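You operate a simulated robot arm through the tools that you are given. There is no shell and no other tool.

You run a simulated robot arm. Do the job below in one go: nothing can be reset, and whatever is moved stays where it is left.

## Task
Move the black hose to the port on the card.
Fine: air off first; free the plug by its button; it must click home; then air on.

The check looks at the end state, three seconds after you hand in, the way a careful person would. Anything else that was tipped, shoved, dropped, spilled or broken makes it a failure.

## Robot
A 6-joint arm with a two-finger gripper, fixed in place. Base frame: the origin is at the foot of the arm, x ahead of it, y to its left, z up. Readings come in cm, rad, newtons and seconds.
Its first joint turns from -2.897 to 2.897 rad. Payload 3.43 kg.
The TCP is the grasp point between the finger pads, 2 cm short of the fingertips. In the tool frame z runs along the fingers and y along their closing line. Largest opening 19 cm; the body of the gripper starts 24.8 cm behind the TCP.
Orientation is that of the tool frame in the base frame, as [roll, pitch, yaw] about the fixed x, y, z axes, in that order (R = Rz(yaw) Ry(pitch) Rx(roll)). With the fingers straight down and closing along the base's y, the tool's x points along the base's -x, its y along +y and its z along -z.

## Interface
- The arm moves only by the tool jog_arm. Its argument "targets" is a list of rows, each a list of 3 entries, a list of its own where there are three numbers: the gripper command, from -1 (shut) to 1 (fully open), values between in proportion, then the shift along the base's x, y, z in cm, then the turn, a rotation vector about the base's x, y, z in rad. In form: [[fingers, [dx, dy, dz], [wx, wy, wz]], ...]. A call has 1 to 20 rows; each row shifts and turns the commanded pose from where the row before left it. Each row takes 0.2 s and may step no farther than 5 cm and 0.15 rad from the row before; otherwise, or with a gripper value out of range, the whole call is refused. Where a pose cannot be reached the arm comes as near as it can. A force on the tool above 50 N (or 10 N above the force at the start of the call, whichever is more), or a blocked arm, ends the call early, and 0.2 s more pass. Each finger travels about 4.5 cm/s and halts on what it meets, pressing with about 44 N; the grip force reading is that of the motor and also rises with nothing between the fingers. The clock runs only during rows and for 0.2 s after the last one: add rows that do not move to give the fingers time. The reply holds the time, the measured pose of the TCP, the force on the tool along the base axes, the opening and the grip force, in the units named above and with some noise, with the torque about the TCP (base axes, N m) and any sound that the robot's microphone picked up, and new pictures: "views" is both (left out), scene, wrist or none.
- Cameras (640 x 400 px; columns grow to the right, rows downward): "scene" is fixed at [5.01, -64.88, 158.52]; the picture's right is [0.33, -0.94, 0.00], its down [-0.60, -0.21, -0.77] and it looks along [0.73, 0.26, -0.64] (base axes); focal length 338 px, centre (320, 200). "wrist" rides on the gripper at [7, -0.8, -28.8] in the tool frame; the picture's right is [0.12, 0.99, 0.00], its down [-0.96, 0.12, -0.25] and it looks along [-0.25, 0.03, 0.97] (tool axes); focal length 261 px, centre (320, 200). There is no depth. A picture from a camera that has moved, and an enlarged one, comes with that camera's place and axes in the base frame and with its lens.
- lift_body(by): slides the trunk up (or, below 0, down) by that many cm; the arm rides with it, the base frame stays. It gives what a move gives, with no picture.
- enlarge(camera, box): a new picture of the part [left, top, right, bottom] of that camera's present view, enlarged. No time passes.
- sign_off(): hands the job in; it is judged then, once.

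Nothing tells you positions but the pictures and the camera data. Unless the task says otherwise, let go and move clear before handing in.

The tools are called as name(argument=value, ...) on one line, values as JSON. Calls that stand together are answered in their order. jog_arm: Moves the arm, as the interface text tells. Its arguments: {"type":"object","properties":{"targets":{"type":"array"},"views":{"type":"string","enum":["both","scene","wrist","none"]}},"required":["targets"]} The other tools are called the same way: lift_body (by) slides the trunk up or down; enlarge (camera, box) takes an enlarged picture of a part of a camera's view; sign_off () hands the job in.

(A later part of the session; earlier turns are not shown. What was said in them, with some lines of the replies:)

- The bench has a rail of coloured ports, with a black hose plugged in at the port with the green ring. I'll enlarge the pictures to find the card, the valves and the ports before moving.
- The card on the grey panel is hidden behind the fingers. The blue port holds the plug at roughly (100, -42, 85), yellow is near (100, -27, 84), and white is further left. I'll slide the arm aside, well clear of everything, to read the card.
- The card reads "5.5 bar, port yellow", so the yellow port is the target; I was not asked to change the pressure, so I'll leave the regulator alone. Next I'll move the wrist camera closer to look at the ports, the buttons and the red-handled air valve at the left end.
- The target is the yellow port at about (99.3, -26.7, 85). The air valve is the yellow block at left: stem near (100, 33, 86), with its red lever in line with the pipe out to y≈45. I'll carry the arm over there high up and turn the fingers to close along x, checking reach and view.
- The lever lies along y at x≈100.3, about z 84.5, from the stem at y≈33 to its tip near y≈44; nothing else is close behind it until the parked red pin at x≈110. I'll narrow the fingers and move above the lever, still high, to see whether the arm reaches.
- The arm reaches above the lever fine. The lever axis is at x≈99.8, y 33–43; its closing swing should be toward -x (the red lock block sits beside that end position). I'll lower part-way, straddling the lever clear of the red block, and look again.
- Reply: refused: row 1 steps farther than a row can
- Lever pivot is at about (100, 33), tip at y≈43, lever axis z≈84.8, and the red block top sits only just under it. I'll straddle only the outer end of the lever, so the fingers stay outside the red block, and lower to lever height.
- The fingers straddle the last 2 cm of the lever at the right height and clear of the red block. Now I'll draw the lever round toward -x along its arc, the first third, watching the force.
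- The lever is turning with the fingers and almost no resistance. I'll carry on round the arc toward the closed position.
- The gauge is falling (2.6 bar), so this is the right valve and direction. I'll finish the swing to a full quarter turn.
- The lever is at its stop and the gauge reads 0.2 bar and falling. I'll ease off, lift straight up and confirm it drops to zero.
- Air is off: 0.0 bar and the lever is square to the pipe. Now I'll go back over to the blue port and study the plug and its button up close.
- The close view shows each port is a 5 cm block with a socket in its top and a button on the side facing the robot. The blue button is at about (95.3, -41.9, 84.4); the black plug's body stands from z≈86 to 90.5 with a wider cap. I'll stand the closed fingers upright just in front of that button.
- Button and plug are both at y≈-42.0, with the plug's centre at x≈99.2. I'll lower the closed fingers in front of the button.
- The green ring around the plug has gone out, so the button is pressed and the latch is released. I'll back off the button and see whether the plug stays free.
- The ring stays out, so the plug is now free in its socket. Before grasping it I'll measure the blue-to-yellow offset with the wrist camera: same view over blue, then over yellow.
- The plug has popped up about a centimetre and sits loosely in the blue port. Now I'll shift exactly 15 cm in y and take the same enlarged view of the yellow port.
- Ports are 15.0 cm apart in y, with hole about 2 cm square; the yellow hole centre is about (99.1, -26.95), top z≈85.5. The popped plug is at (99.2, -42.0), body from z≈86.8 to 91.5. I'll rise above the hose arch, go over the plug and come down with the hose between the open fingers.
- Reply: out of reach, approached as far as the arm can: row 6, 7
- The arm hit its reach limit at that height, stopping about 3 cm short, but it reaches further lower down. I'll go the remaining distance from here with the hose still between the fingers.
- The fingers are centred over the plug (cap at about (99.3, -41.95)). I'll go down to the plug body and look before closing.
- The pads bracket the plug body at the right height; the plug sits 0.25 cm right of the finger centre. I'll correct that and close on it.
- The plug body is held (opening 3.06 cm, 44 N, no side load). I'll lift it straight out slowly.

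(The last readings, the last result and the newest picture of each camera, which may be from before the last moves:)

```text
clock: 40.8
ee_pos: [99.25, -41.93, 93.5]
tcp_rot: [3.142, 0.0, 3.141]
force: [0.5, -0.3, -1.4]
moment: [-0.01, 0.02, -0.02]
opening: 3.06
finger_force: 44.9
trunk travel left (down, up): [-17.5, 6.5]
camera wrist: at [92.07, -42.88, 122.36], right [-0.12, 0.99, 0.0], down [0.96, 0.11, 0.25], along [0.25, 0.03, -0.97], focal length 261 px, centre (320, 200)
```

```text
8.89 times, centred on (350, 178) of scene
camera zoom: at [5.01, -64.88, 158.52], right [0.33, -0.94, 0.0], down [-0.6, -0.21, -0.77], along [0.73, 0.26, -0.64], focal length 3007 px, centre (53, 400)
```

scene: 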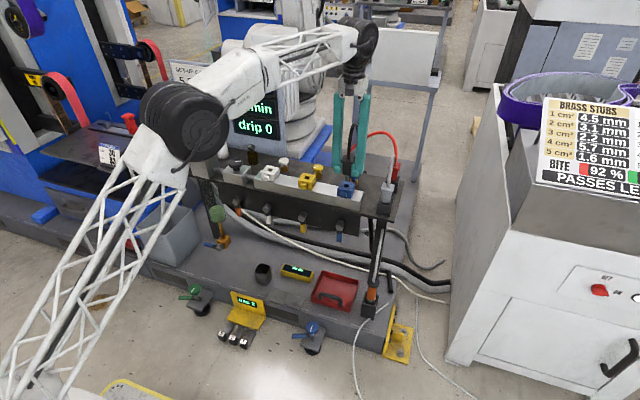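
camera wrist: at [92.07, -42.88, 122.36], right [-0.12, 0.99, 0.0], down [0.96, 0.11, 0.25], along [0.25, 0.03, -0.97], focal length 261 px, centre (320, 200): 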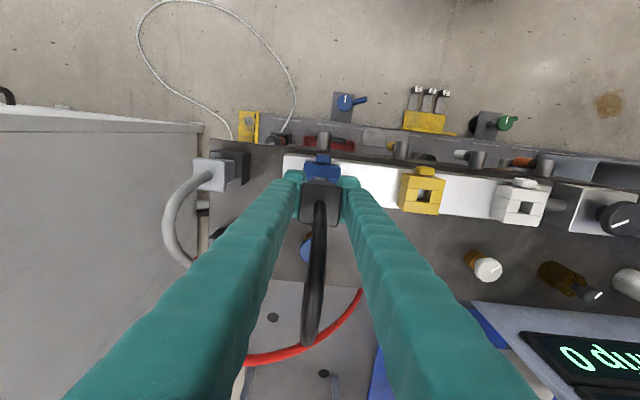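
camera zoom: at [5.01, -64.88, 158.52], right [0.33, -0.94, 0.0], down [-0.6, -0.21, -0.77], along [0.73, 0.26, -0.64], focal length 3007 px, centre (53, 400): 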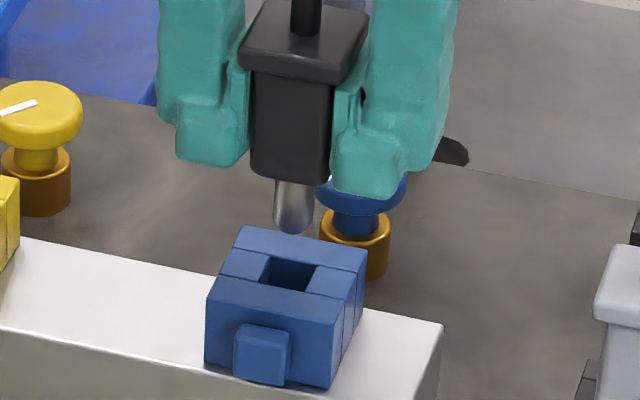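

The plug is fully out: its spigot tip hangs about 2 cm above the socket, nicely in line. I'll carry it 15 cm along y to the yellow port at this height.

jog_arm(targets=[[-1, [0, 2.5, 0], [0, 0, 0]], [-1, [0, 2.5, 0], [0, 0, 0]], [-1, [0, 2.5, 0], [0, 0, 0]], [-1, [0, 2.5, 0], [0, 0, 0]], [-1, [0, 2.5, 0], [0, 0, 0]], [-1, [0, 2.5, 0], [0, 0, 0]], [-1, [0, 0, 0], [0, 0, 0]], [-1, [0, 0, 0], [0, 0, 0]]], views="both")

enlarge(camera="scene", box=[290, 155, 330, 200])

enlarge(camera="wrist", box=[270, 150, 370, 230])

enlarge(camera="scene", box=[270, 100, 410, 220])

```text
clock: 42.6
ee_pos: [99.1, -27.23, 93.67]
tcp_rot: [3.141, 0.002, 3.139]
force: [-0.1, -0.2, -0.2]
moment: [0.0, 0.01, -0.03]
opening: 3.07
finger_force: 44.5
trunk travel left (down, up): [-17.5, 6.5]
camera wrist: at [92.09, -27.95, 122.5], right [-0.12, 0.99, 0.0], down [0.96, 0.11, 0.25], along [0.25, 0.03, -0.97], focal length 261 px, centre (320, 200)
```

scene: 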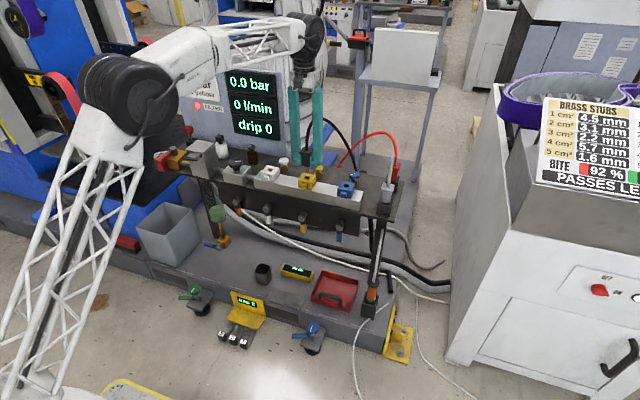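
wrist: 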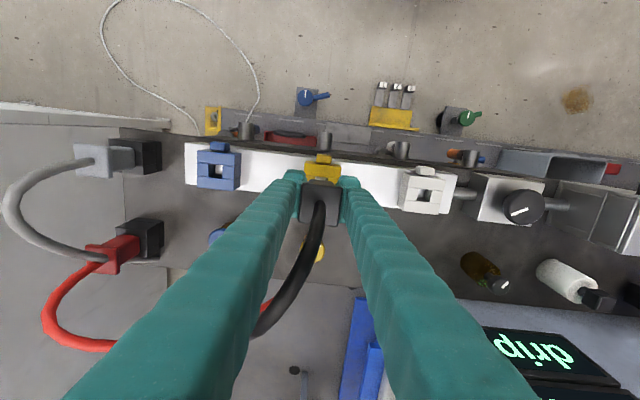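

```text
8.89 times, centred on (310, 178) of scene
camera zoom: at [5.01, -64.88, 158.52], right [0.33, -0.94, 0.0], down [-0.6, -0.21, -0.77], along [0.73, 0.26, -0.64], focal length 3007 px, centre (409, 400)
```

zoom: 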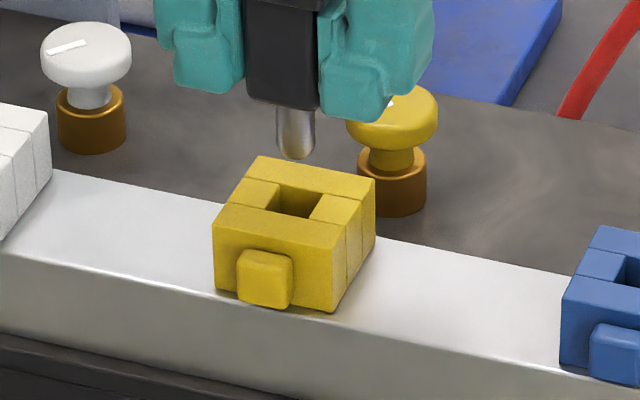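

```text
5.00 times, centred on (320, 190) of wrist
camera zoom: at [92.09, -27.95, 122.5], right [-0.12, 0.99, 0.0], down [0.96, 0.11, 0.25], along [0.25, 0.03, -0.97], focal length 1303 px, centre (320, 250)
```

zoom: 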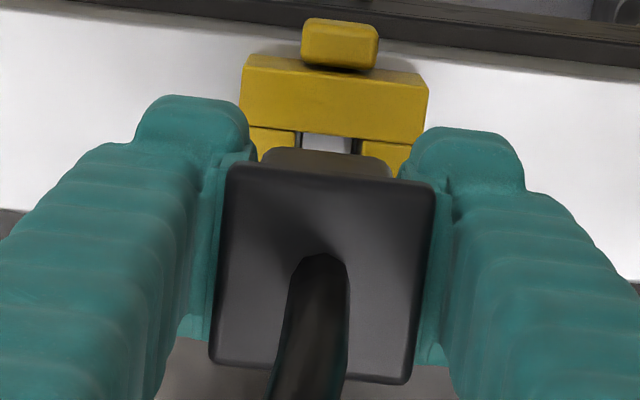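

```text
3.33 times, centred on (340, 160) of scene
camera zoom: at [5.01, -64.88, 158.52], right [0.33, -0.94, 0.0], down [-0.6, -0.21, -0.77], along [0.73, 0.26, -0.64], focal length 1128 px, centre (253, 333)
```

zoom: 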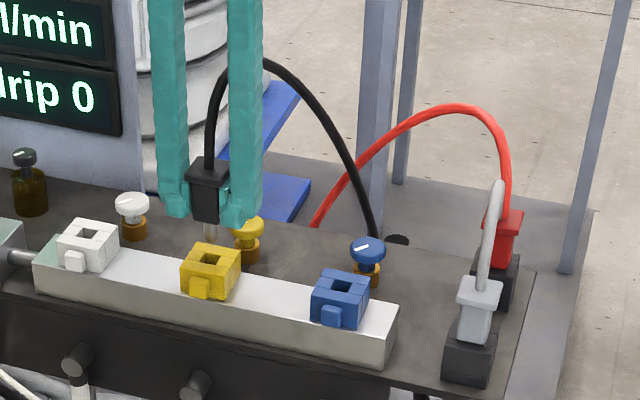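

Everything lines up: the yellow block sits in the wrist view within half a millimetre of where blue was, and the spigot hangs over the hole. I'll lower it in, first 3.5 cm, watching side forces.

jog_arm(targets=[[-1, [0, 0.04, -0.8], [0, 0, 0]], [-1, [0, 0, -0.7], [0, 0, 0]], [-1, [0, 0, -0.5], [0, 0, 0]], [-1, [0, 0, -0.5], [0, 0, 0]], [-1, [0, 0, -0.5], [0, 0, 0]], [-1, [0, 0, -0.5], [0, 0, 0]], [-1, [0, 0, 0], [0, 0, 0]]], views="scene")

enlarge(camera="scene", box=[290, 155, 330, 200])

enlarge(camera="wrist", box=[270, 150, 370, 230])

```text
clock: 44.2
ee_pos: [99.33, -27.13, 90.1]
tcp_rot: [-3.141, 0.0, 3.139]
force: [0.1, -0.1, -1.0]
moment: [-0.01, -0.01, -0.01]
opening: 3.06
finger_force: 44.5
trunk travel left (down, up): [-17.5, 6.5]
```

scene: 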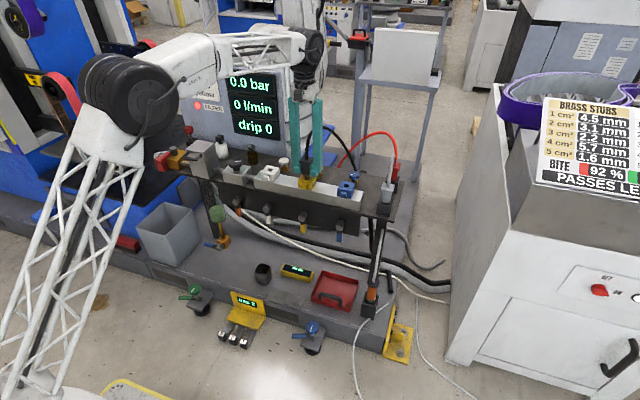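

```text
8.89 times, centred on (310, 178) of scene
camera zoom: at [5.01, -64.88, 158.52], right [0.33, -0.94, 0.0], down [-0.6, -0.21, -0.77], along [0.73, 0.26, -0.64], focal length 3007 px, centre (409, 400)
```

zoom: 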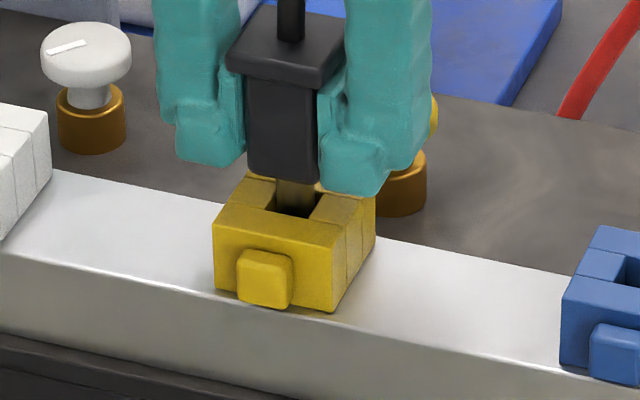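

```text
5.00 times, centred on (320, 190) of wrist
camera zoom: at [92.14, -27.85, 118.87], right [-0.12, 0.99, 0.0], down [0.96, 0.11, 0.25], along [0.25, 0.03, -0.97], focal length 1303 px, centre (320, 250)
```

zoom: 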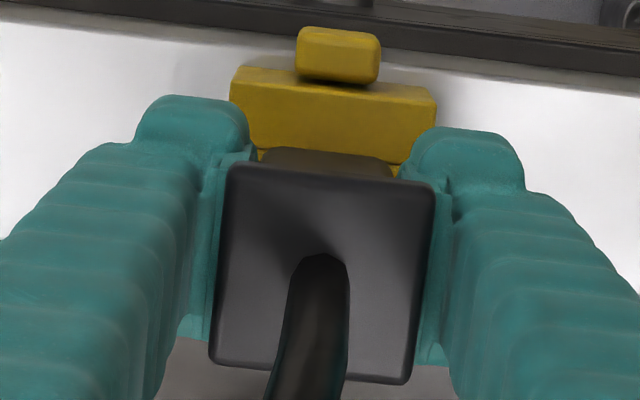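

The spigot is going into the yellow socket with no side load. I'll keep pressing down in small steps until it clicks.

jog_arm(targets=[[-1, [0, 0, -0.4], [0, 0, 0]], [-1, [0, 0, -0.4], [0, 0, 0]], [-1, [0, 0, -0.4], [0, 0, 0]], [-1, [0, 0, -0.4], [0, 0, 0]], [-1, [0, 0, -0.4], [0, 0, 0]], [-1, [0, 0, -0.2], [0, 0, 0]]], views="scene")

enlarge(camera="scene", box=[290, 155, 330, 200])

```text
clock: 45.6
ee_pos: [99.19, -27.02, 88.41]
tcp_rot: [-3.14, 0.004, 3.141]
force: [0.7, 0.3, 38.4]
moment: [-0.01, 0.02, 0.02]
opening: 3.12
finger_force: 44.4
trunk travel left (down, up): [-17.5, 6.5]
```

scene: 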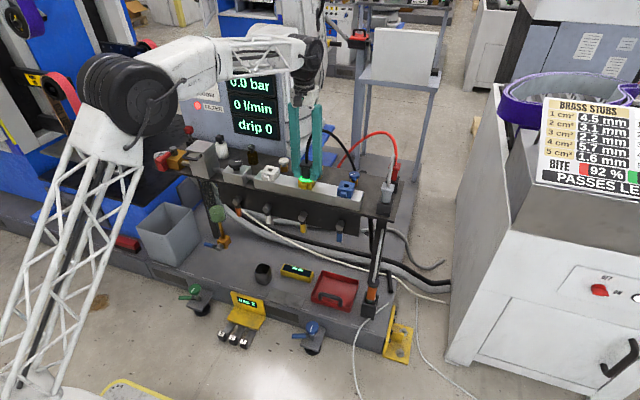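

```text
8.89 times, centred on (310, 178) of scene
camera zoom: at [5.01, -64.88, 158.52], right [0.33, -0.94, 0.0], down [-0.6, -0.21, -0.77], along [0.73, 0.26, -0.64], focal length 3007 px, centre (409, 400)
```

zoom: 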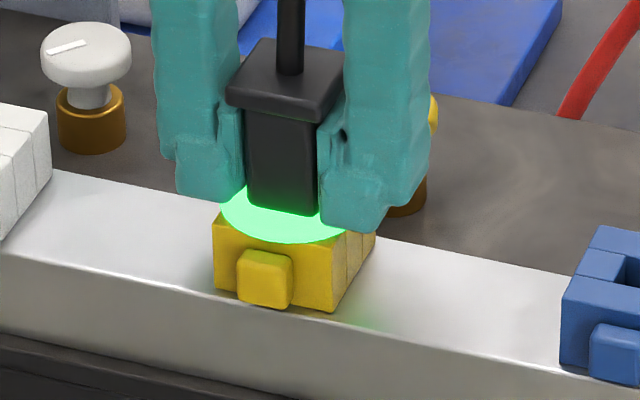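

The green ring has lit on the yellow port with 38 N pushing back. I'll ease off the push and give a light tug to be sure it has latched.

jog_arm(targets=[[-1, [0, 0, 0.3], [0, 0, 0]], [-1, [0, 0, 0.2], [0, 0, 0]], [-1, [0, 0, 0], [0, 0, 0]]], views="scene")

enlarge(camera="scene", box=[290, 155, 330, 200])

```text
clock: 46.4
ee_pos: [99.16, -27.03, 88.42]
tcp_rot: [3.14, 0.0, 3.141]
force: [-0.8, 0.2, 2.8]
moment: [0.0, 0.0, 0.02]
opening: 3.09
finger_force: 43.9
trunk travel left (down, up): [-17.5, 6.5]
```

scene: 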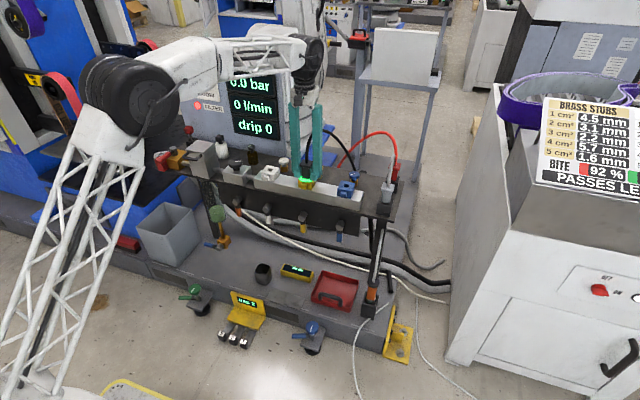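

```text
8.89 times, centred on (310, 178) of scene
camera zoom: at [5.01, -64.88, 158.52], right [0.33, -0.94, 0.0], down [-0.6, -0.21, -0.77], along [0.73, 0.26, -0.64], focal length 3007 px, centre (409, 400)
```

zoom: 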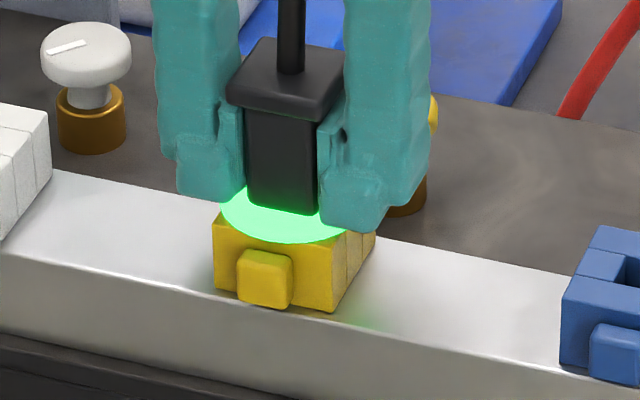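

jog_arm(targets=[[-1, [0, 0, 0.2], [0, 0, 0]], [-1, [0, 0, 0], [0, 0, 0]]], views="scene")

enlarge(camera="scene", box=[290, 155, 330, 200])

```text
clock: 47.0
ee_pos: [99.34, -27.0, 88.48]
tcp_rot: [3.139, -0.004, 3.141]
force: [-7.5, 1.4, -24.0]
moment: [0.1, 0.38, -0.05]
opening: 3.07
finger_force: 44.2
trunk travel left (down, up): [-17.5, 6.5]
```

scene: 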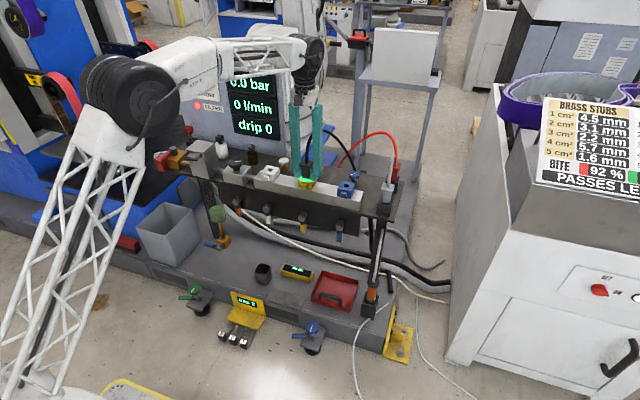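

```text
8.89 times, centred on (310, 178) of scene
camera zoom: at [5.01, -64.88, 158.52], right [0.33, -0.94, 0.0], down [-0.6, -0.21, -0.77], along [0.73, 0.26, -0.64], focal length 3007 px, centre (409, 400)
```

zoom: 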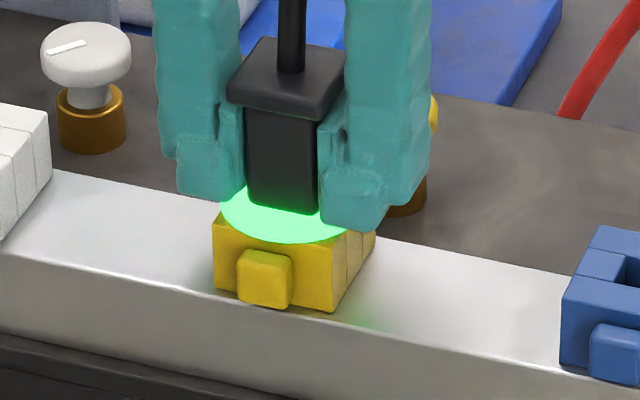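

It held against a 24 N pull and the ring stayed lit, so the plug is latched in yellow. I'll release the tug, open gently and look before backing away.

jog_arm(targets=[[-1, [0, 0, -0.25], [0, 0, 0]], [-0.55, [0, 0, 0], [0, 0, 0]], [-0.4, [0, 0, 0], [0, 0, 0]], [-0.25, [0, 0, 0], [0, 0, 0]], [-0.25, [0, 0, 0], [0, 0, 0]]], views="both")

enlarge(camera="scene", box=[270, 100, 410, 220])

enlarge(camera="wrist", box=[250, 150, 390, 260])

```text
clock: 48.2
ee_pos: [99.09, -26.97, 88.49]
tcp_rot: [3.141, 0.0, 3.14]
force: [0.0, 0.4, 0.7]
moment: [0.01, 0.0, -0.01]
opening: 7.12
finger_force: 0.1
trunk travel left (down, up): [-17.5, 6.5]
camera wrist: at [92.07, -27.86, 117.24], right [-0.12, 0.99, 0.0], down [0.96, 0.11, 0.25], along [0.25, 0.03, -0.97], focal length 261 px, centre (320, 200)
```

scene: 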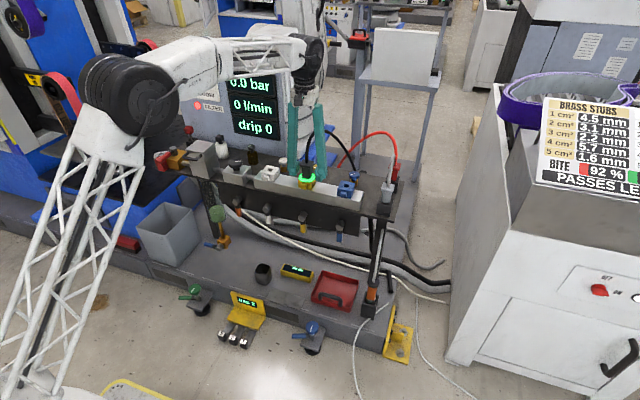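
wrist: 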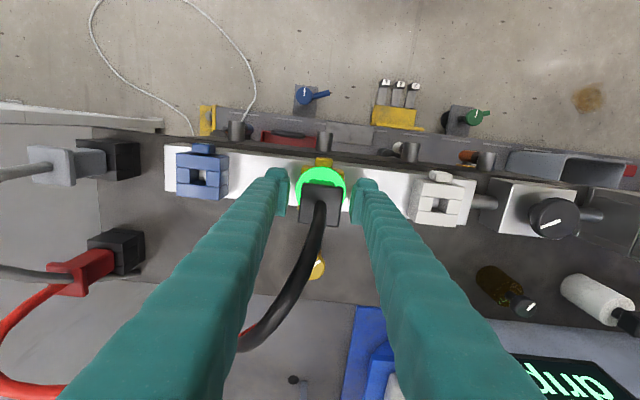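

```text
3.33 times, centred on (340, 160) of scene
camera zoom: at [5.01, -64.88, 158.52], right [0.33, -0.94, 0.0], down [-0.6, -0.21, -0.77], along [0.73, 0.26, -0.64], focal length 1128 px, centre (253, 333)
```

zoom: 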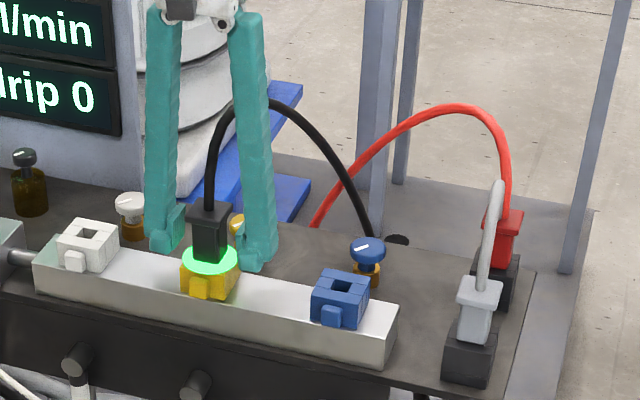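

```text
3.64 times, centred on (320, 205) of wrist
camera zoom: at [92.07, -27.86, 117.24], right [-0.12, 0.99, 0.0], down [0.96, 0.11, 0.25], along [0.25, 0.03, -0.97], focal length 948 px, centre (320, 182)
```

zoom: 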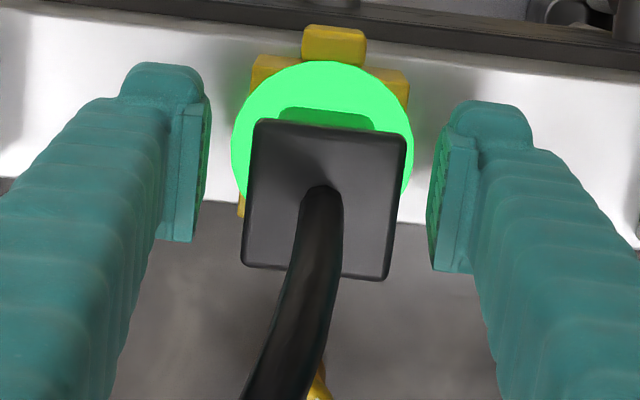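

Released, and the plug stays home with its ring lit. I'll raise slightly and back straight out toward the robot, letting the hose pass out between the fingers.

jog_arm(targets=[[-0.2, [0, 0, 1.5], [0, 0, 0]], [-0.2, [-1.5, 0, 0.5], [0, 0, 0]], [-0.2, [-2.5, 0, 0], [0, 0, 0]], [-0.2, [-3, 0, 0], [0, 0, 0]], [-0.2, [-3, 0, 0], [0, 0, 0]], [-0.2, [-3, 0, 3], [0, 0, 0]], [-0.2, [-1, 0, 4.5], [0, 0, 0]], [-0.2, [0, 0, 4.5], [0, 0, 0]], [-0.2, [0, 0, 3.5], [0, 0, 0]], [-0.2, [0, 0, 0], [0, 0, 0]]], views="both")

enlarge(camera="scene", box=[270, 100, 410, 220])

```text
clock: 50.4
ee_pos: [85.18, -27.01, 106.02]
tcp_rot: [-3.141, 0.0, -3.14]
force: [0.3, -0.4, -0.1]
moment: [0.02, -0.04, 0.03]
opening: 7.59
finger_force: 0.1
trunk travel left (down, up): [-17.5, 6.5]
camera wrist: at [78.07, -27.81, 134.81], right [-0.12, 0.99, 0.0], down [0.96, 0.11, 0.25], along [0.25, 0.03, -0.97], focal length 261 px, centre (320, 200)
```

scene: 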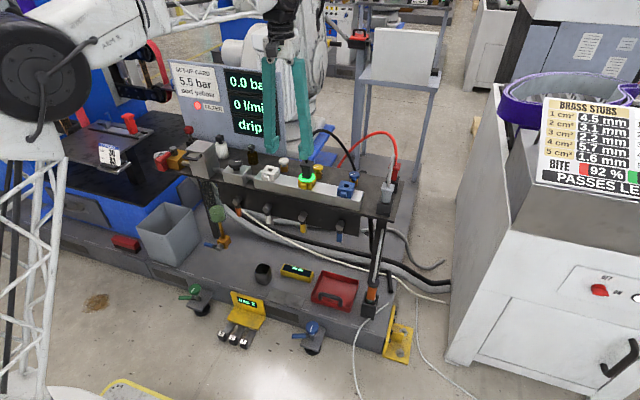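
wrist: 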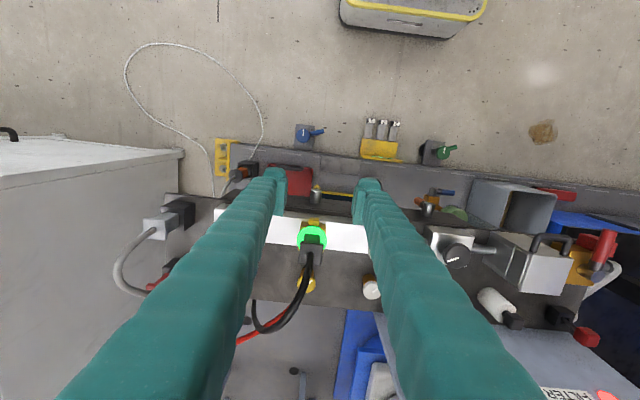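

```text
3.33 times, centred on (340, 160) of scene
camera zoom: at [5.01, -64.88, 158.52], right [0.33, -0.94, 0.0], down [-0.6, -0.21, -0.77], along [0.73, 0.26, -0.64], focal length 1128 px, centre (253, 333)
```

zoom: 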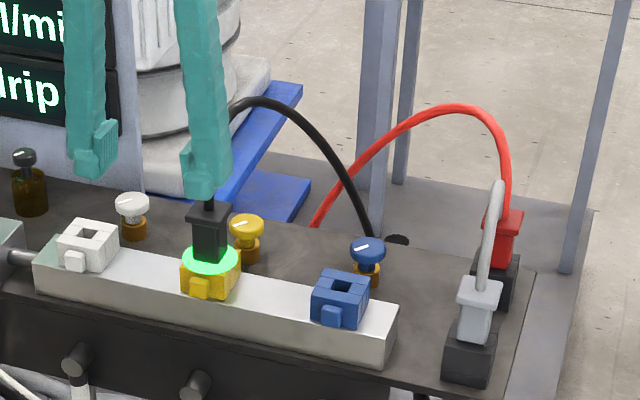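

The hose is moved and latched. Next is air on: I'll go back to the red lever, which now points at me along x at y≈33, with the fingers shut, and push it back round from its right-hand side.

jog_arm(targets=[[-1, [0.36, 4.68, 0], [0, 0, 0]], [-1, [0.36, 4.68, 0], [0, 0, 0]], [-1, [0.36, 4.68, 0], [0, 0, 0]], [-1, [0.36, 4.68, 0], [0, 0, 0]], [-1, [0.36, 4.68, 0], [0, 0, 0]], [-1, [0.36, 4.68, 0], [0, 0, 0]], [-1, [0.36, 4.68, 0], [0, 0, 0]], [-1, [0.36, 4.68, 0], [0, 0, 0]], [-1, [0.36, 4.68, 0], [0, 0, 0]], [-1, [0.36, 4.68, 0], [0, 0, 0]], [-1, [0.36, 4.68, 0], [0, 0, 0]], [-1, [0.36, 4.68, 0], [0, 0, 0]], [-1, [0, 0, -4.5], [0, 0, 0]], [-1, [0, 0, -4.5], [0, 0, 0]], [-1, [0, 0, 0], [0, 0, 0]]], views="both")

enlarge(camera="wrist", box=[240, 140, 400, 260])

enlarge(camera="scene", box=[120, 80, 240, 190])

```text
clock: 53.6
ee_pos: [89.51, 29.31, 96.92]
tcp_rot: [-3.141, -0.002, 3.141]
force: [1.0, -0.1, -0.6]
moment: [-0.02, -0.01, 0.01]
opening: 0.0
finger_force: 34.3
trunk travel left (down, up): [-17.5, 6.5]
camera wrist: at [82.45, 28.42, 125.64], right [-0.12, 0.99, 0.0], down [0.96, 0.11, 0.25], along [0.25, 0.03, -0.97], focal length 261 px, centre (320, 200)
```

scene: 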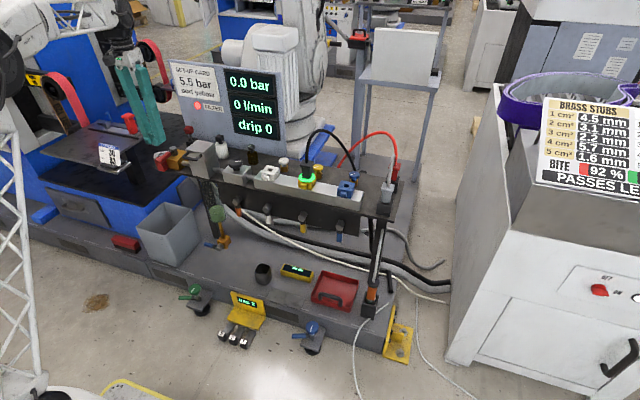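
wrist: 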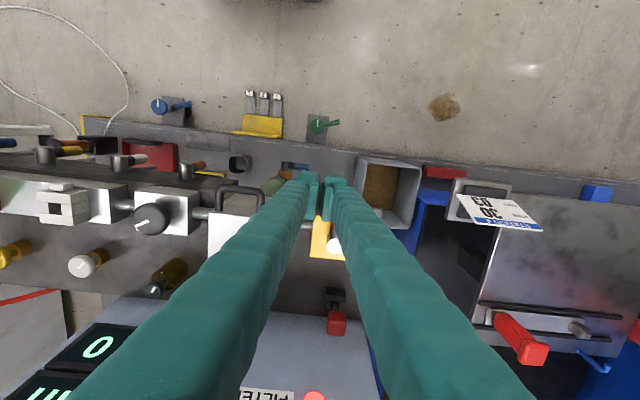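

```text
3.33 times, centred on (320, 200) of wrist
camera zoom: at [82.45, 28.42, 125.64], right [-0.12, 0.99, 0.0], down [0.96, 0.11, 0.25], along [0.25, 0.03, -0.97], focal length 869 px, centre (320, 200)
```

zoom: 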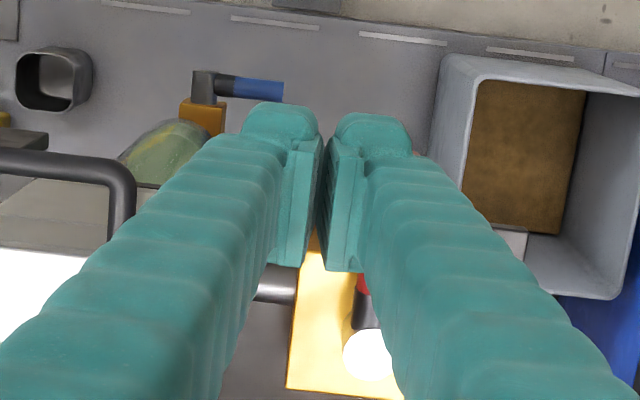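

```text
3.64 times, centred on (180, 135) of scene
camera zoom: at [5.01, -64.88, 158.52], right [0.33, -0.94, 0.0], down [-0.6, -0.21, -0.77], along [0.73, 0.26, -0.64], focal length 1230 px, centre (829, 436)
```

zoom: 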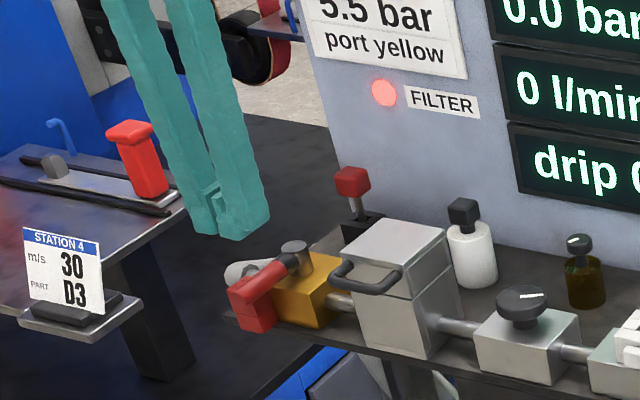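

The lever is just left of the shut fingers, about a centimetre clear, and the filter handle is well to the right. I'll lower to lever height.

jog_arm(targets=[[-1, [0, -0.5, 0], [0, 0, 0]], [-1, [0, 0, -4.5], [0, 0, 0]], [-1, [0, 0, -3.5], [0, 0, 0]], [-1, [0, 0, -2], [0, 0, 0]], [-1, [0, 0, -1.1], [0, 0, 0]], [-1, [0, 0, 0], [0, 0, 0]]], views="both")

enlarge(camera="scene", box=[120, 100, 220, 190])

enlarge(camera="wrist", box=[240, 140, 400, 260])

```text
clock: 55.0
ee_pos: [89.53, 28.65, 85.8]
tcp_rot: [-3.141, -0.001, -3.141]
force: [-0.6, 0.1, 0.4]
moment: [-0.01, -0.03, 0.03]
opening: 0.02
finger_force: 34.2
trunk travel left (down, up): [-17.5, 6.5]
camera wrist: at [82.49, 27.85, 114.49], right [-0.12, 0.99, 0.0], down [0.96, 0.11, 0.25], along [0.25, 0.03, -0.97], focal length 261 px, centre (320, 200)
```

scene: 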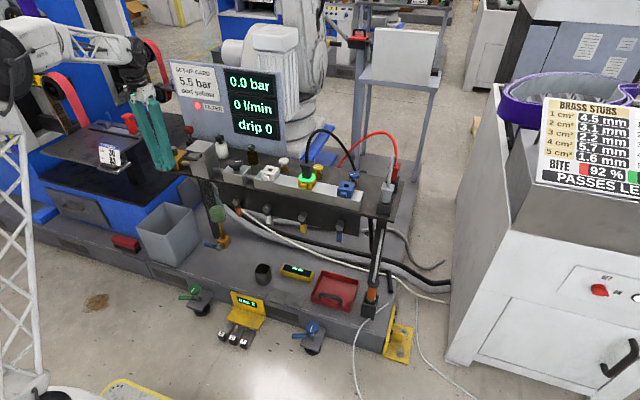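
wrist: 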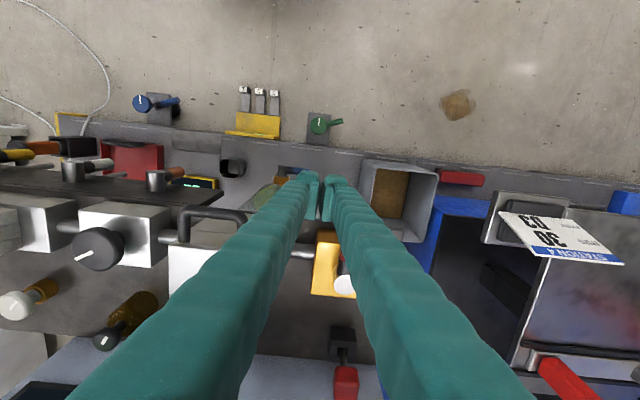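

```text
4.44 times, centred on (170, 145) of scene
camera zoom: at [5.01, -64.88, 158.52], right [0.33, -0.94, 0.0], down [-0.6, -0.21, -0.77], along [0.73, 0.26, -0.64], focal length 1504 px, centre (987, 444)
```

zoom: 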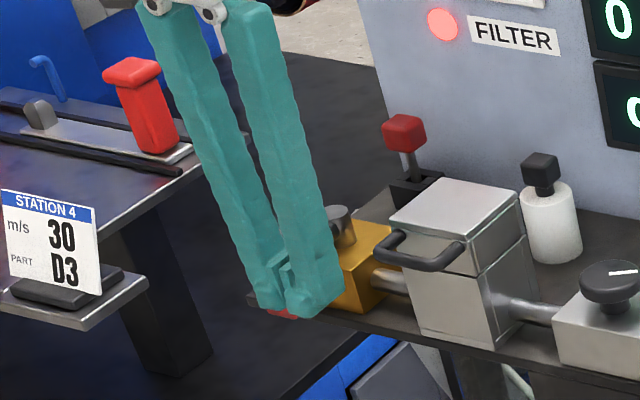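

```text
3.33 times, centred on (320, 200) of wrist
camera zoom: at [82.49, 27.85, 114.49], right [-0.12, 0.99, 0.0], down [0.96, 0.11, 0.25], along [0.25, 0.03, -0.97], focal length 869 px, centre (320, 200)
```

zoom: 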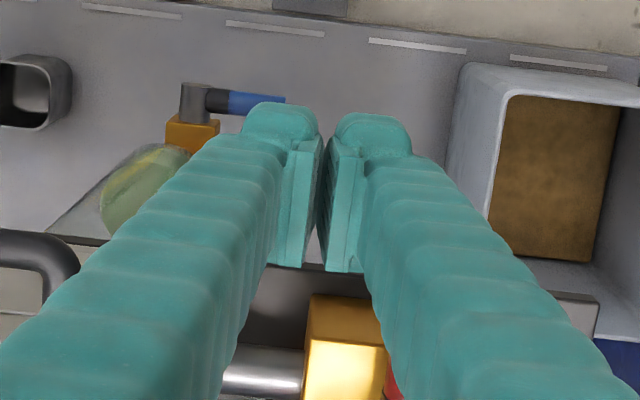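

jog_arm(targets=[[-1, [0, 0.85, 0], [0, 0, 0]], [-1, [0, 0.85, 0], [0, 0, 0]], [-1, [-0.21, 1.06, 0], [0, 0, -0.1]], [-1, [-0.11, 1.08, 0], [0, 0, -0.1]], [-1, [0, 1.08, 0], [0, 0, -0.1]], [-1, [0.11, 1.08, 0], [0, 0, -0.1]], [-1, [0.22, 1.06, 0], [0, 0, -0.1]]], views="both")

enlarge(camera="scene", box=[120, 60, 280, 190])

enlarge(camera="wrist", box=[240, 140, 400, 260])

```text
clock: 56.6
ee_pos: [89.58, 35.58, 85.93]
tcp_rot: [3.14, -0.001, 2.64]
force: [-0.2, -0.6, 0.1]
moment: [0.01, -0.02, 0.02]
opening: 0.01
finger_force: 34.3
trunk travel left (down, up): [-17.5, 6.5]
camera wrist: at [82.94, 38.32, 114.67], right [0.37, 0.93, 0.0], down [0.9, -0.36, 0.25], along [0.23, -0.09, -0.97], focal length 261 px, centre (320, 200)
```

scene: 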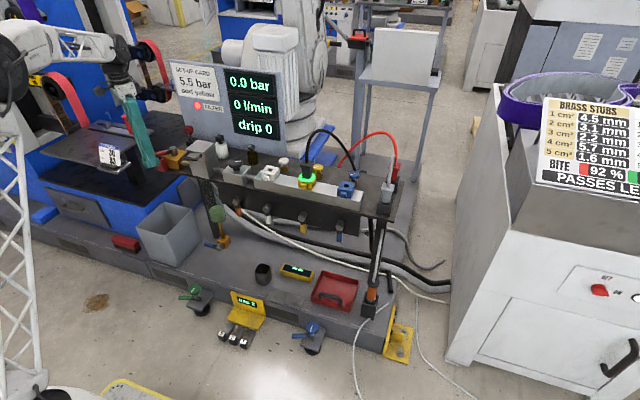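
wrist: 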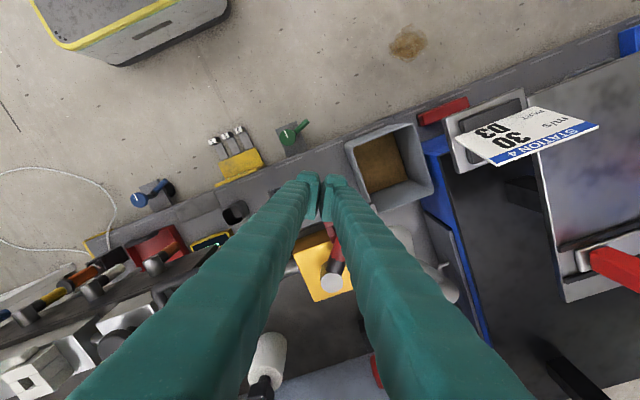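

```text
3.08 times, centred on (200, 125) of scene
camera zoom: at [5.01, -64.88, 158.52], right [0.33, -0.94, 0.0], down [-0.6, -0.21, -0.77], along [0.73, 0.26, -0.64], focal length 1041 px, centre (689, 431)
```

zoom: 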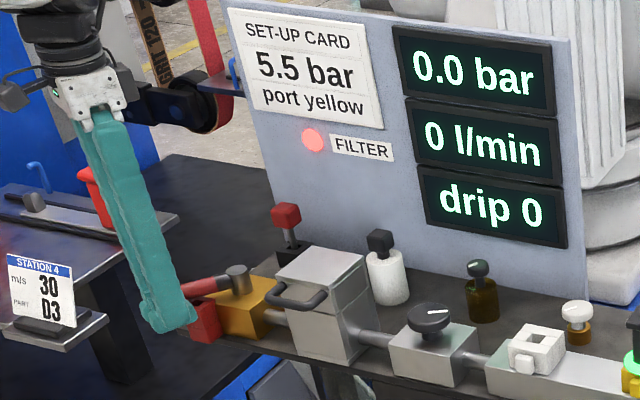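

```text
3.33 times, centred on (320, 200) of wrist
camera zoom: at [82.94, 38.32, 114.67], right [0.37, 0.93, 0.0], down [0.9, -0.36, 0.25], along [0.23, -0.09, -0.97], focal length 869 px, centre (320, 200)
```

zoom: 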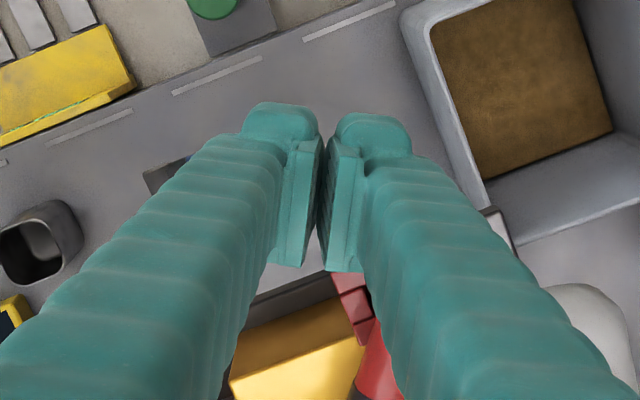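

The lever is following the fingers back round with almost no force. I'll continue the arc toward the open position.

jog_arm(targets=[[-1, [0.32, 1.03, 0], [0, 0, -0.1]], [-1, [0.42, 1.0, 0], [0, 0, -0.1]], [-1, [0.52, 0.95, 0], [0, 0, -0.1]], [-1, [0.61, 0.89, 0], [0, 0, -0.1]], [-1, [0.7, 0.83, 0], [0, 0, -0.1]], [-1, [0.78, 0.75, 0], [0, 0, -0.1]]], views="both")

enlarge(camera="scene", box=[120, 60, 280, 190])

```text
clock: 58.0
ee_pos: [92.86, 41.06, 85.73]
tcp_rot: [-3.141, 0.0, 2.038]
force: [-0.9, 0.2, 0.4]
moment: [0.03, 0.01, 0.01]
opening: 0.0
finger_force: 34.1
trunk travel left (down, up): [-17.5, 6.5]
camera wrist: at [88.92, 47.08, 114.57], right [0.83, 0.55, 0.0], down [0.54, -0.81, 0.25], along [0.14, -0.21, -0.97], focal length 261 px, centre (320, 200)
```

scene: 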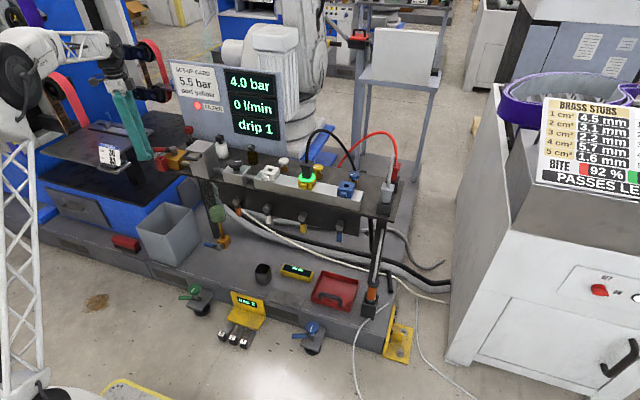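
wrist: 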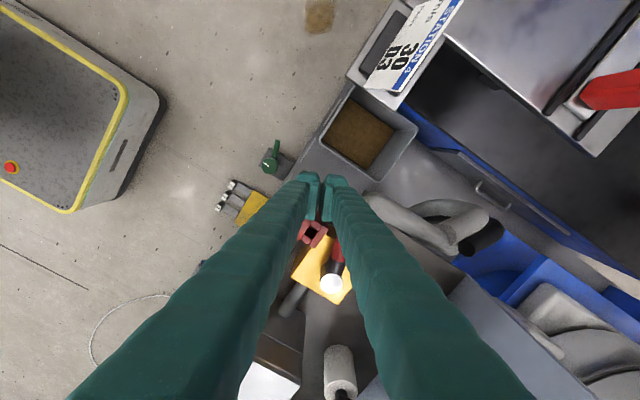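

```text
3.08 times, centred on (200, 125) of scene
camera zoom: at [5.01, -64.88, 158.52], right [0.33, -0.94, 0.0], down [-0.6, -0.21, -0.77], along [0.73, 0.26, -0.64], focal length 1041 px, centre (689, 431)
```

zoom: 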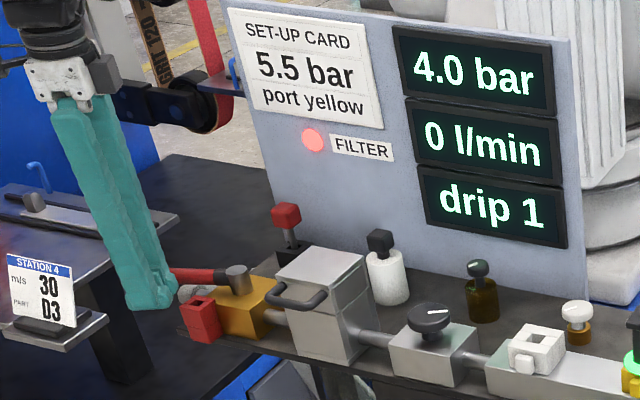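

Pressure is coming back (4.0 bar) with no leak flow. I'll finish the swing to the stop.

jog_arm(targets=[[-1, [0.85, 0.67, 0], [0, 0, -0.1]], [-1, [0.91, 0.58, 0], [0, 0, -0.1]], [-1, [0.97, 0.49, 0], [0, 0, -0.1]], [-1, [1.01, 0.39, 0], [0, 0, -0.1]], [-1, [0.74, 0.21, 0], [0, 0, -0.07]], [-1, [0.15, 0, 0], [0, 0, 0]], [-1, [0, 0, 0], [0, 0, 0]]], views="both")

enlarge(camera="scene", box=[120, 60, 280, 190])

enlarge(camera="wrist", box=[240, 150, 400, 270])

```text
clock: 59.1
ee_pos: [95.94, 43.3, 85.99]
tcp_rot: [-3.131, 0.005, 1.63]
force: [-29.5, -6.5, 8.1]
moment: [-0.18, 0.0, -0.66]
opening: 0.02
finger_force: 34.0
trunk travel left (down, up): [-17.5, 6.5]
stopped in row 5: the force on the tool passed its limit at 58 N (the readings are from after the stop); the commanded pose is now the measured one
camera wrist: at [94.92, 50.43, 114.71], right [0.98, 0.18, -0.01], down [0.18, -0.95, 0.25], along [0.03, -0.25, -0.97], focal length 261 px, centre (320, 200)
```

scene: 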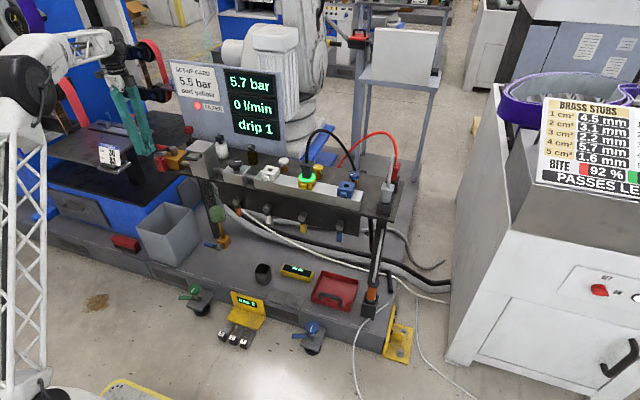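
wrist: 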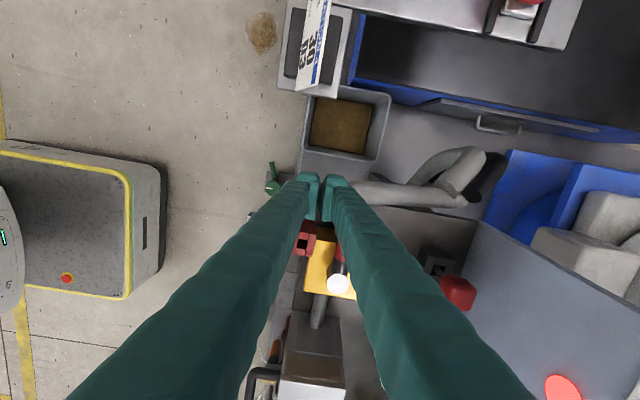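

```text
3.08 times, centred on (200, 125) of scene
camera zoom: at [5.01, -64.88, 158.52], right [0.33, -0.94, 0.0], down [-0.6, -0.21, -0.77], along [0.73, 0.26, -0.64], focal length 1041 px, centre (689, 431)
```

zoom: 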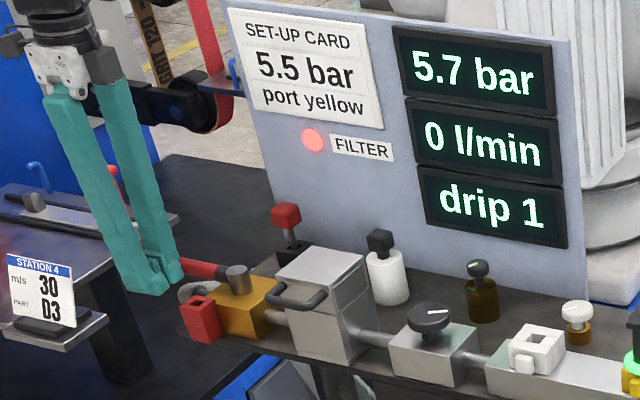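

```text
3.33 times, centred on (320, 210) of wrist
camera zoom: at [94.92, 50.43, 114.71], right [0.98, 0.18, -0.01], down [0.18, -0.95, 0.25], along [0.03, -0.25, -0.97], focal length 869 px, centre (320, 167)
```

zoom: 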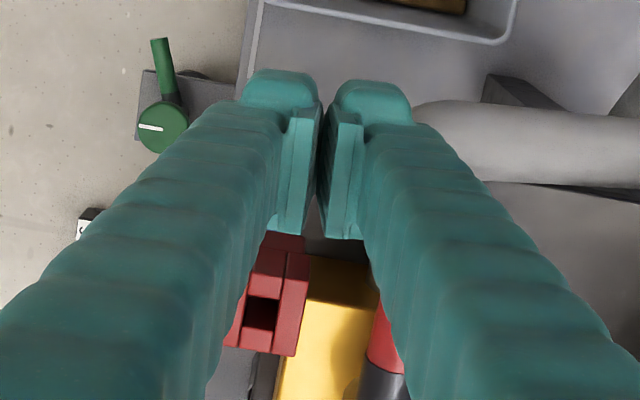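

The lever hit its open stop (that was the force peak), and the gauge is at 5.7 bar and rising. I'll back off the lever, rise clear and check the reading settles.

jog_arm(targets=[[-1, [-0.6, 0, 0], [0, 0, 0]], [-1, [-1.4, 0.2, 0], [0, 0, 0]], [-1, [-0.5, 0, 3], [0, 0, 0]], [-1, [-0.5, 0, 4.5], [0, 0, 0]], [-1, [-0.5, 0, 4.5], [0, 0, 0]], [-1, [-1, 0, 4.5], [0, 0, 0]], [-1, [0, 0, 4], [0, 0, 0]], [-1, [0, 0, 0], [0, 0, 0]]], views="both")

enlarge(camera="scene", box=[120, 60, 280, 190])

enlarge(camera="wrist", box=[240, 140, 440, 290])

```text
clock: 60.9
ee_pos: [91.71, 43.45, 106.13]
tcp_rot: [-3.132, 0.004, 1.63]
force: [0.4, -0.1, 0.5]
moment: [0.0, -0.03, 0.0]
opening: 0.02
finger_force: 34.4
trunk travel left (down, up): [-17.5, 6.5]
camera wrist: at [90.74, 50.56, 135.01], right [0.98, 0.18, -0.01], down [0.17, -0.95, 0.25], along [0.03, -0.25, -0.97], focal length 261 px, centre (320, 200)
```

scene: 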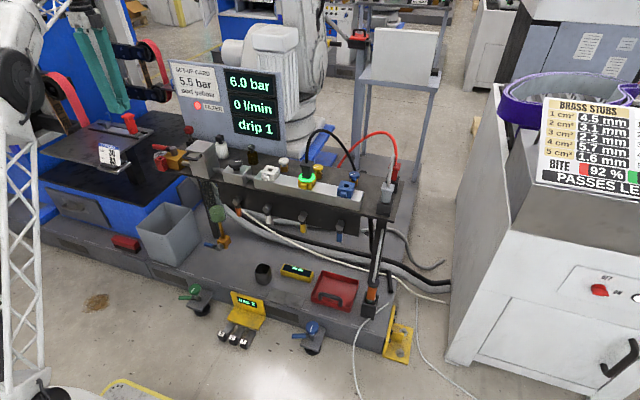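
wrist: 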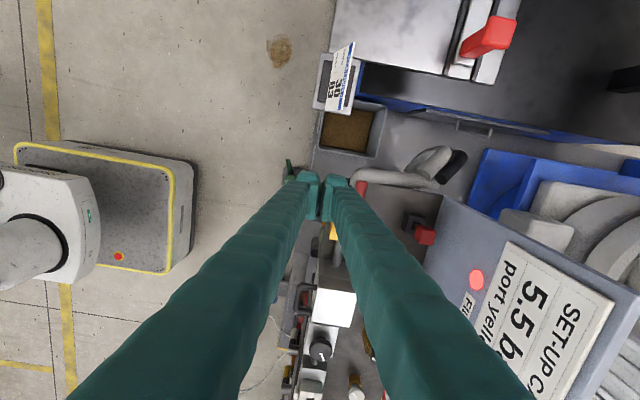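

```text
3.08 times, centred on (200, 125) of scene
camera zoom: at [5.01, -64.88, 158.52], right [0.33, -0.94, 0.0], down [-0.6, -0.21, -0.77], along [0.73, 0.26, -0.64], focal length 1041 px, centre (689, 431)
```

zoom: 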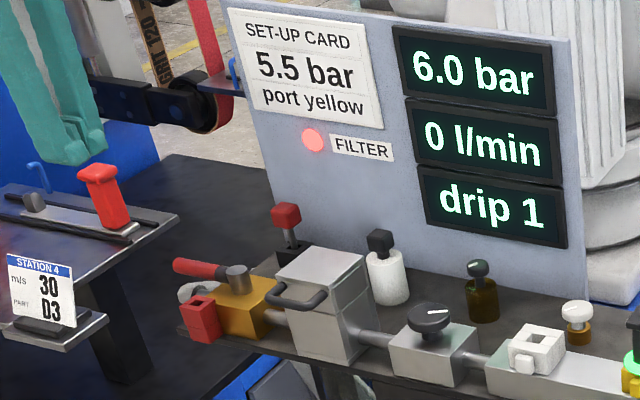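

```text
2.67 times, centred on (340, 215) of wrist
camera zoom: at [90.74, 50.56, 135.01], right [0.98, 0.18, -0.01], down [0.17, -0.95, 0.25], along [0.03, -0.25, -0.97], focal length 695 px, centre (267, 160)
```

zoom: 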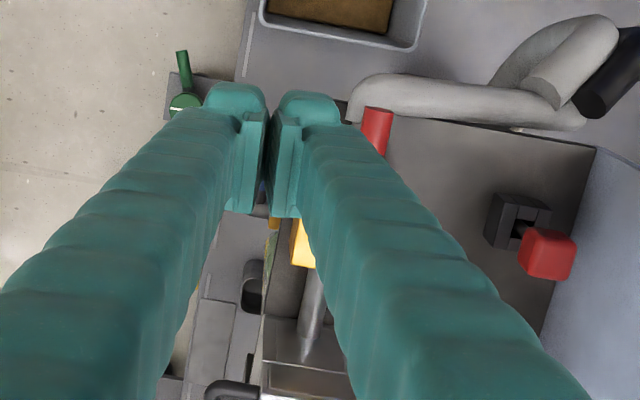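

Air is on again at 6.0 bar with 0 l/min, and the lever is back in line with the pipe. I'll withdraw the arm well clear and make a last check of the whole bench.

jog_arm(targets=[[-1, [-4.5, -1, 1], [0, 0, 0]], [-1, [-4.5, -1, 1], [0, 0, 0]], [-1, [-4.5, -1, 1], [0, 0, 0]], [-1, [-4.5, -1, 1], [0, 0, 0]], [-1, [-4.5, -1, 1], [0, 0, 0]], [-1, [-4.5, -1, 1], [0, 0, 0]], [-1, [0, 0, 0], [0, 0, 0]], [-1, [0, 0, 0], [0, 0, 0]]], views="both")

enlarge(camera="scene", box=[230, 110, 420, 230])

enlarge(camera="scene", box=[290, 155, 330, 200])

enlarge(camera="scene", box=[80, 60, 290, 200])

```text
clock: 62.7
ee_pos: [64.67, 37.84, 112.22]
tcp_rot: [-3.134, 0.001, 1.63]
force: [-0.3, -0.4, -0.3]
moment: [0.0, -0.03, -0.02]
opening: 0.0
finger_force: 34.4
trunk travel left (down, up): [-17.5, 6.5]
camera wrist: at [63.63, 44.84, 140.99], right [0.98, 0.18, -0.01], down [0.17, -0.95, 0.25], along [0.04, -0.25, -0.97], focal length 261 px, centre (320, 200)
```

scene: 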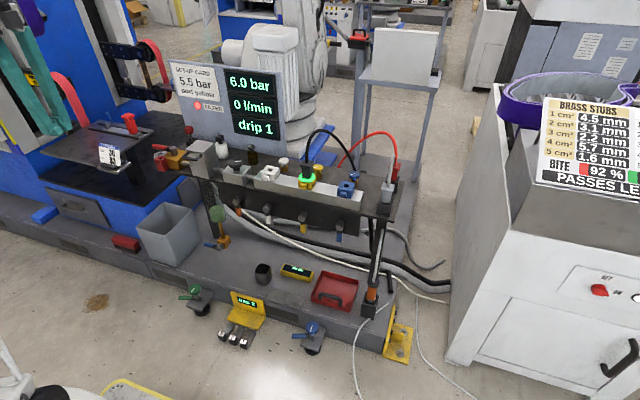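
wrist: 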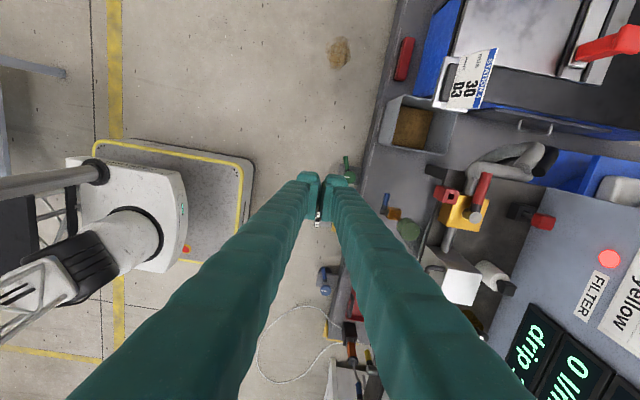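

```text
3.33 times, centred on (325, 170) of scene
camera zoom: at [5.01, -64.88, 158.52], right [0.33, -0.94, 0.0], down [-0.6, -0.21, -0.77], along [0.73, 0.26, -0.64], focal length 1128 px, centre (303, 300)
```

zoom: 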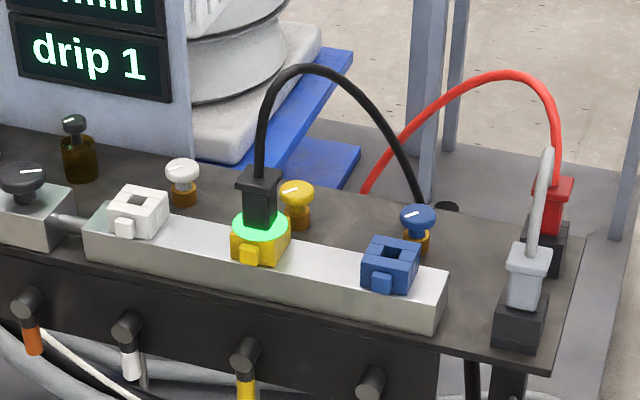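

```text
8.89 times, centred on (310, 178) of scene
camera zoom: at [5.01, -64.88, 158.52], right [0.33, -0.94, 0.0], down [-0.6, -0.21, -0.77], along [0.73, 0.26, -0.64], focal length 3007 px, centre (409, 400)
```

zoom: 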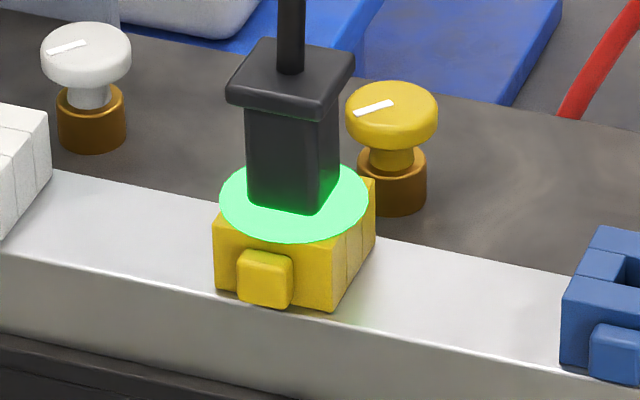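

```text
2.86 times, centred on (185, 130) of scene
camera zoom: at [5.01, -64.88, 158.52], right [0.33, -0.94, 0.0], down [-0.6, -0.21, -0.77], along [0.73, 0.26, -0.64], focal length 966 px, centre (706, 400)
```

zoom: 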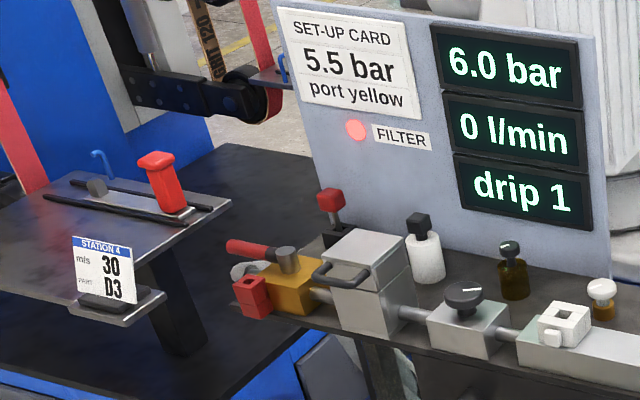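

The black hose is latched in the yellow port with its ring lit. Air is on at 6.0 bar with 0 l/min, the lever is in line with the pipe, nothing else has moved, and the arm is clear. I'm handing in.

sign_off()

```text
The job is handed in.
```

The black hose is now in the yellow port, the one named on the set-up card, and the air is back on. I've handed the job in.

- **Air off:** I turned the red-handled main valve a quarter turn, and the gauge dropped to 0.0 bar before I touched the plug.
- **Plug freed:** pressing the blue port's button put out its green ring, and the plug popped up about a centimetre. I then lifted it straight out.
- **Clicked home:** the yellow port's ring lit as I pressed the plug in, and it held against a 24 N pull. The microphone didn't report a click, so I'm relying on the ring and the pull.
- **Air on:** the valve lever is back at its open stop, in line with the pipe. The gauge reads 6.0 bar with 0 l/min flow.

The lever reached its stop earlier than I expected, so the force briefly peaked at 58 N and the arm cut the move short. I saw no damage, and the lever looks as it did at the start.

The card also says 5.5 bar. You asked only for the hose to be moved, so I left the pressure at the 6.0 bar it started on. In the final pictures nothing else has moved, and the arm is clear of the bench.
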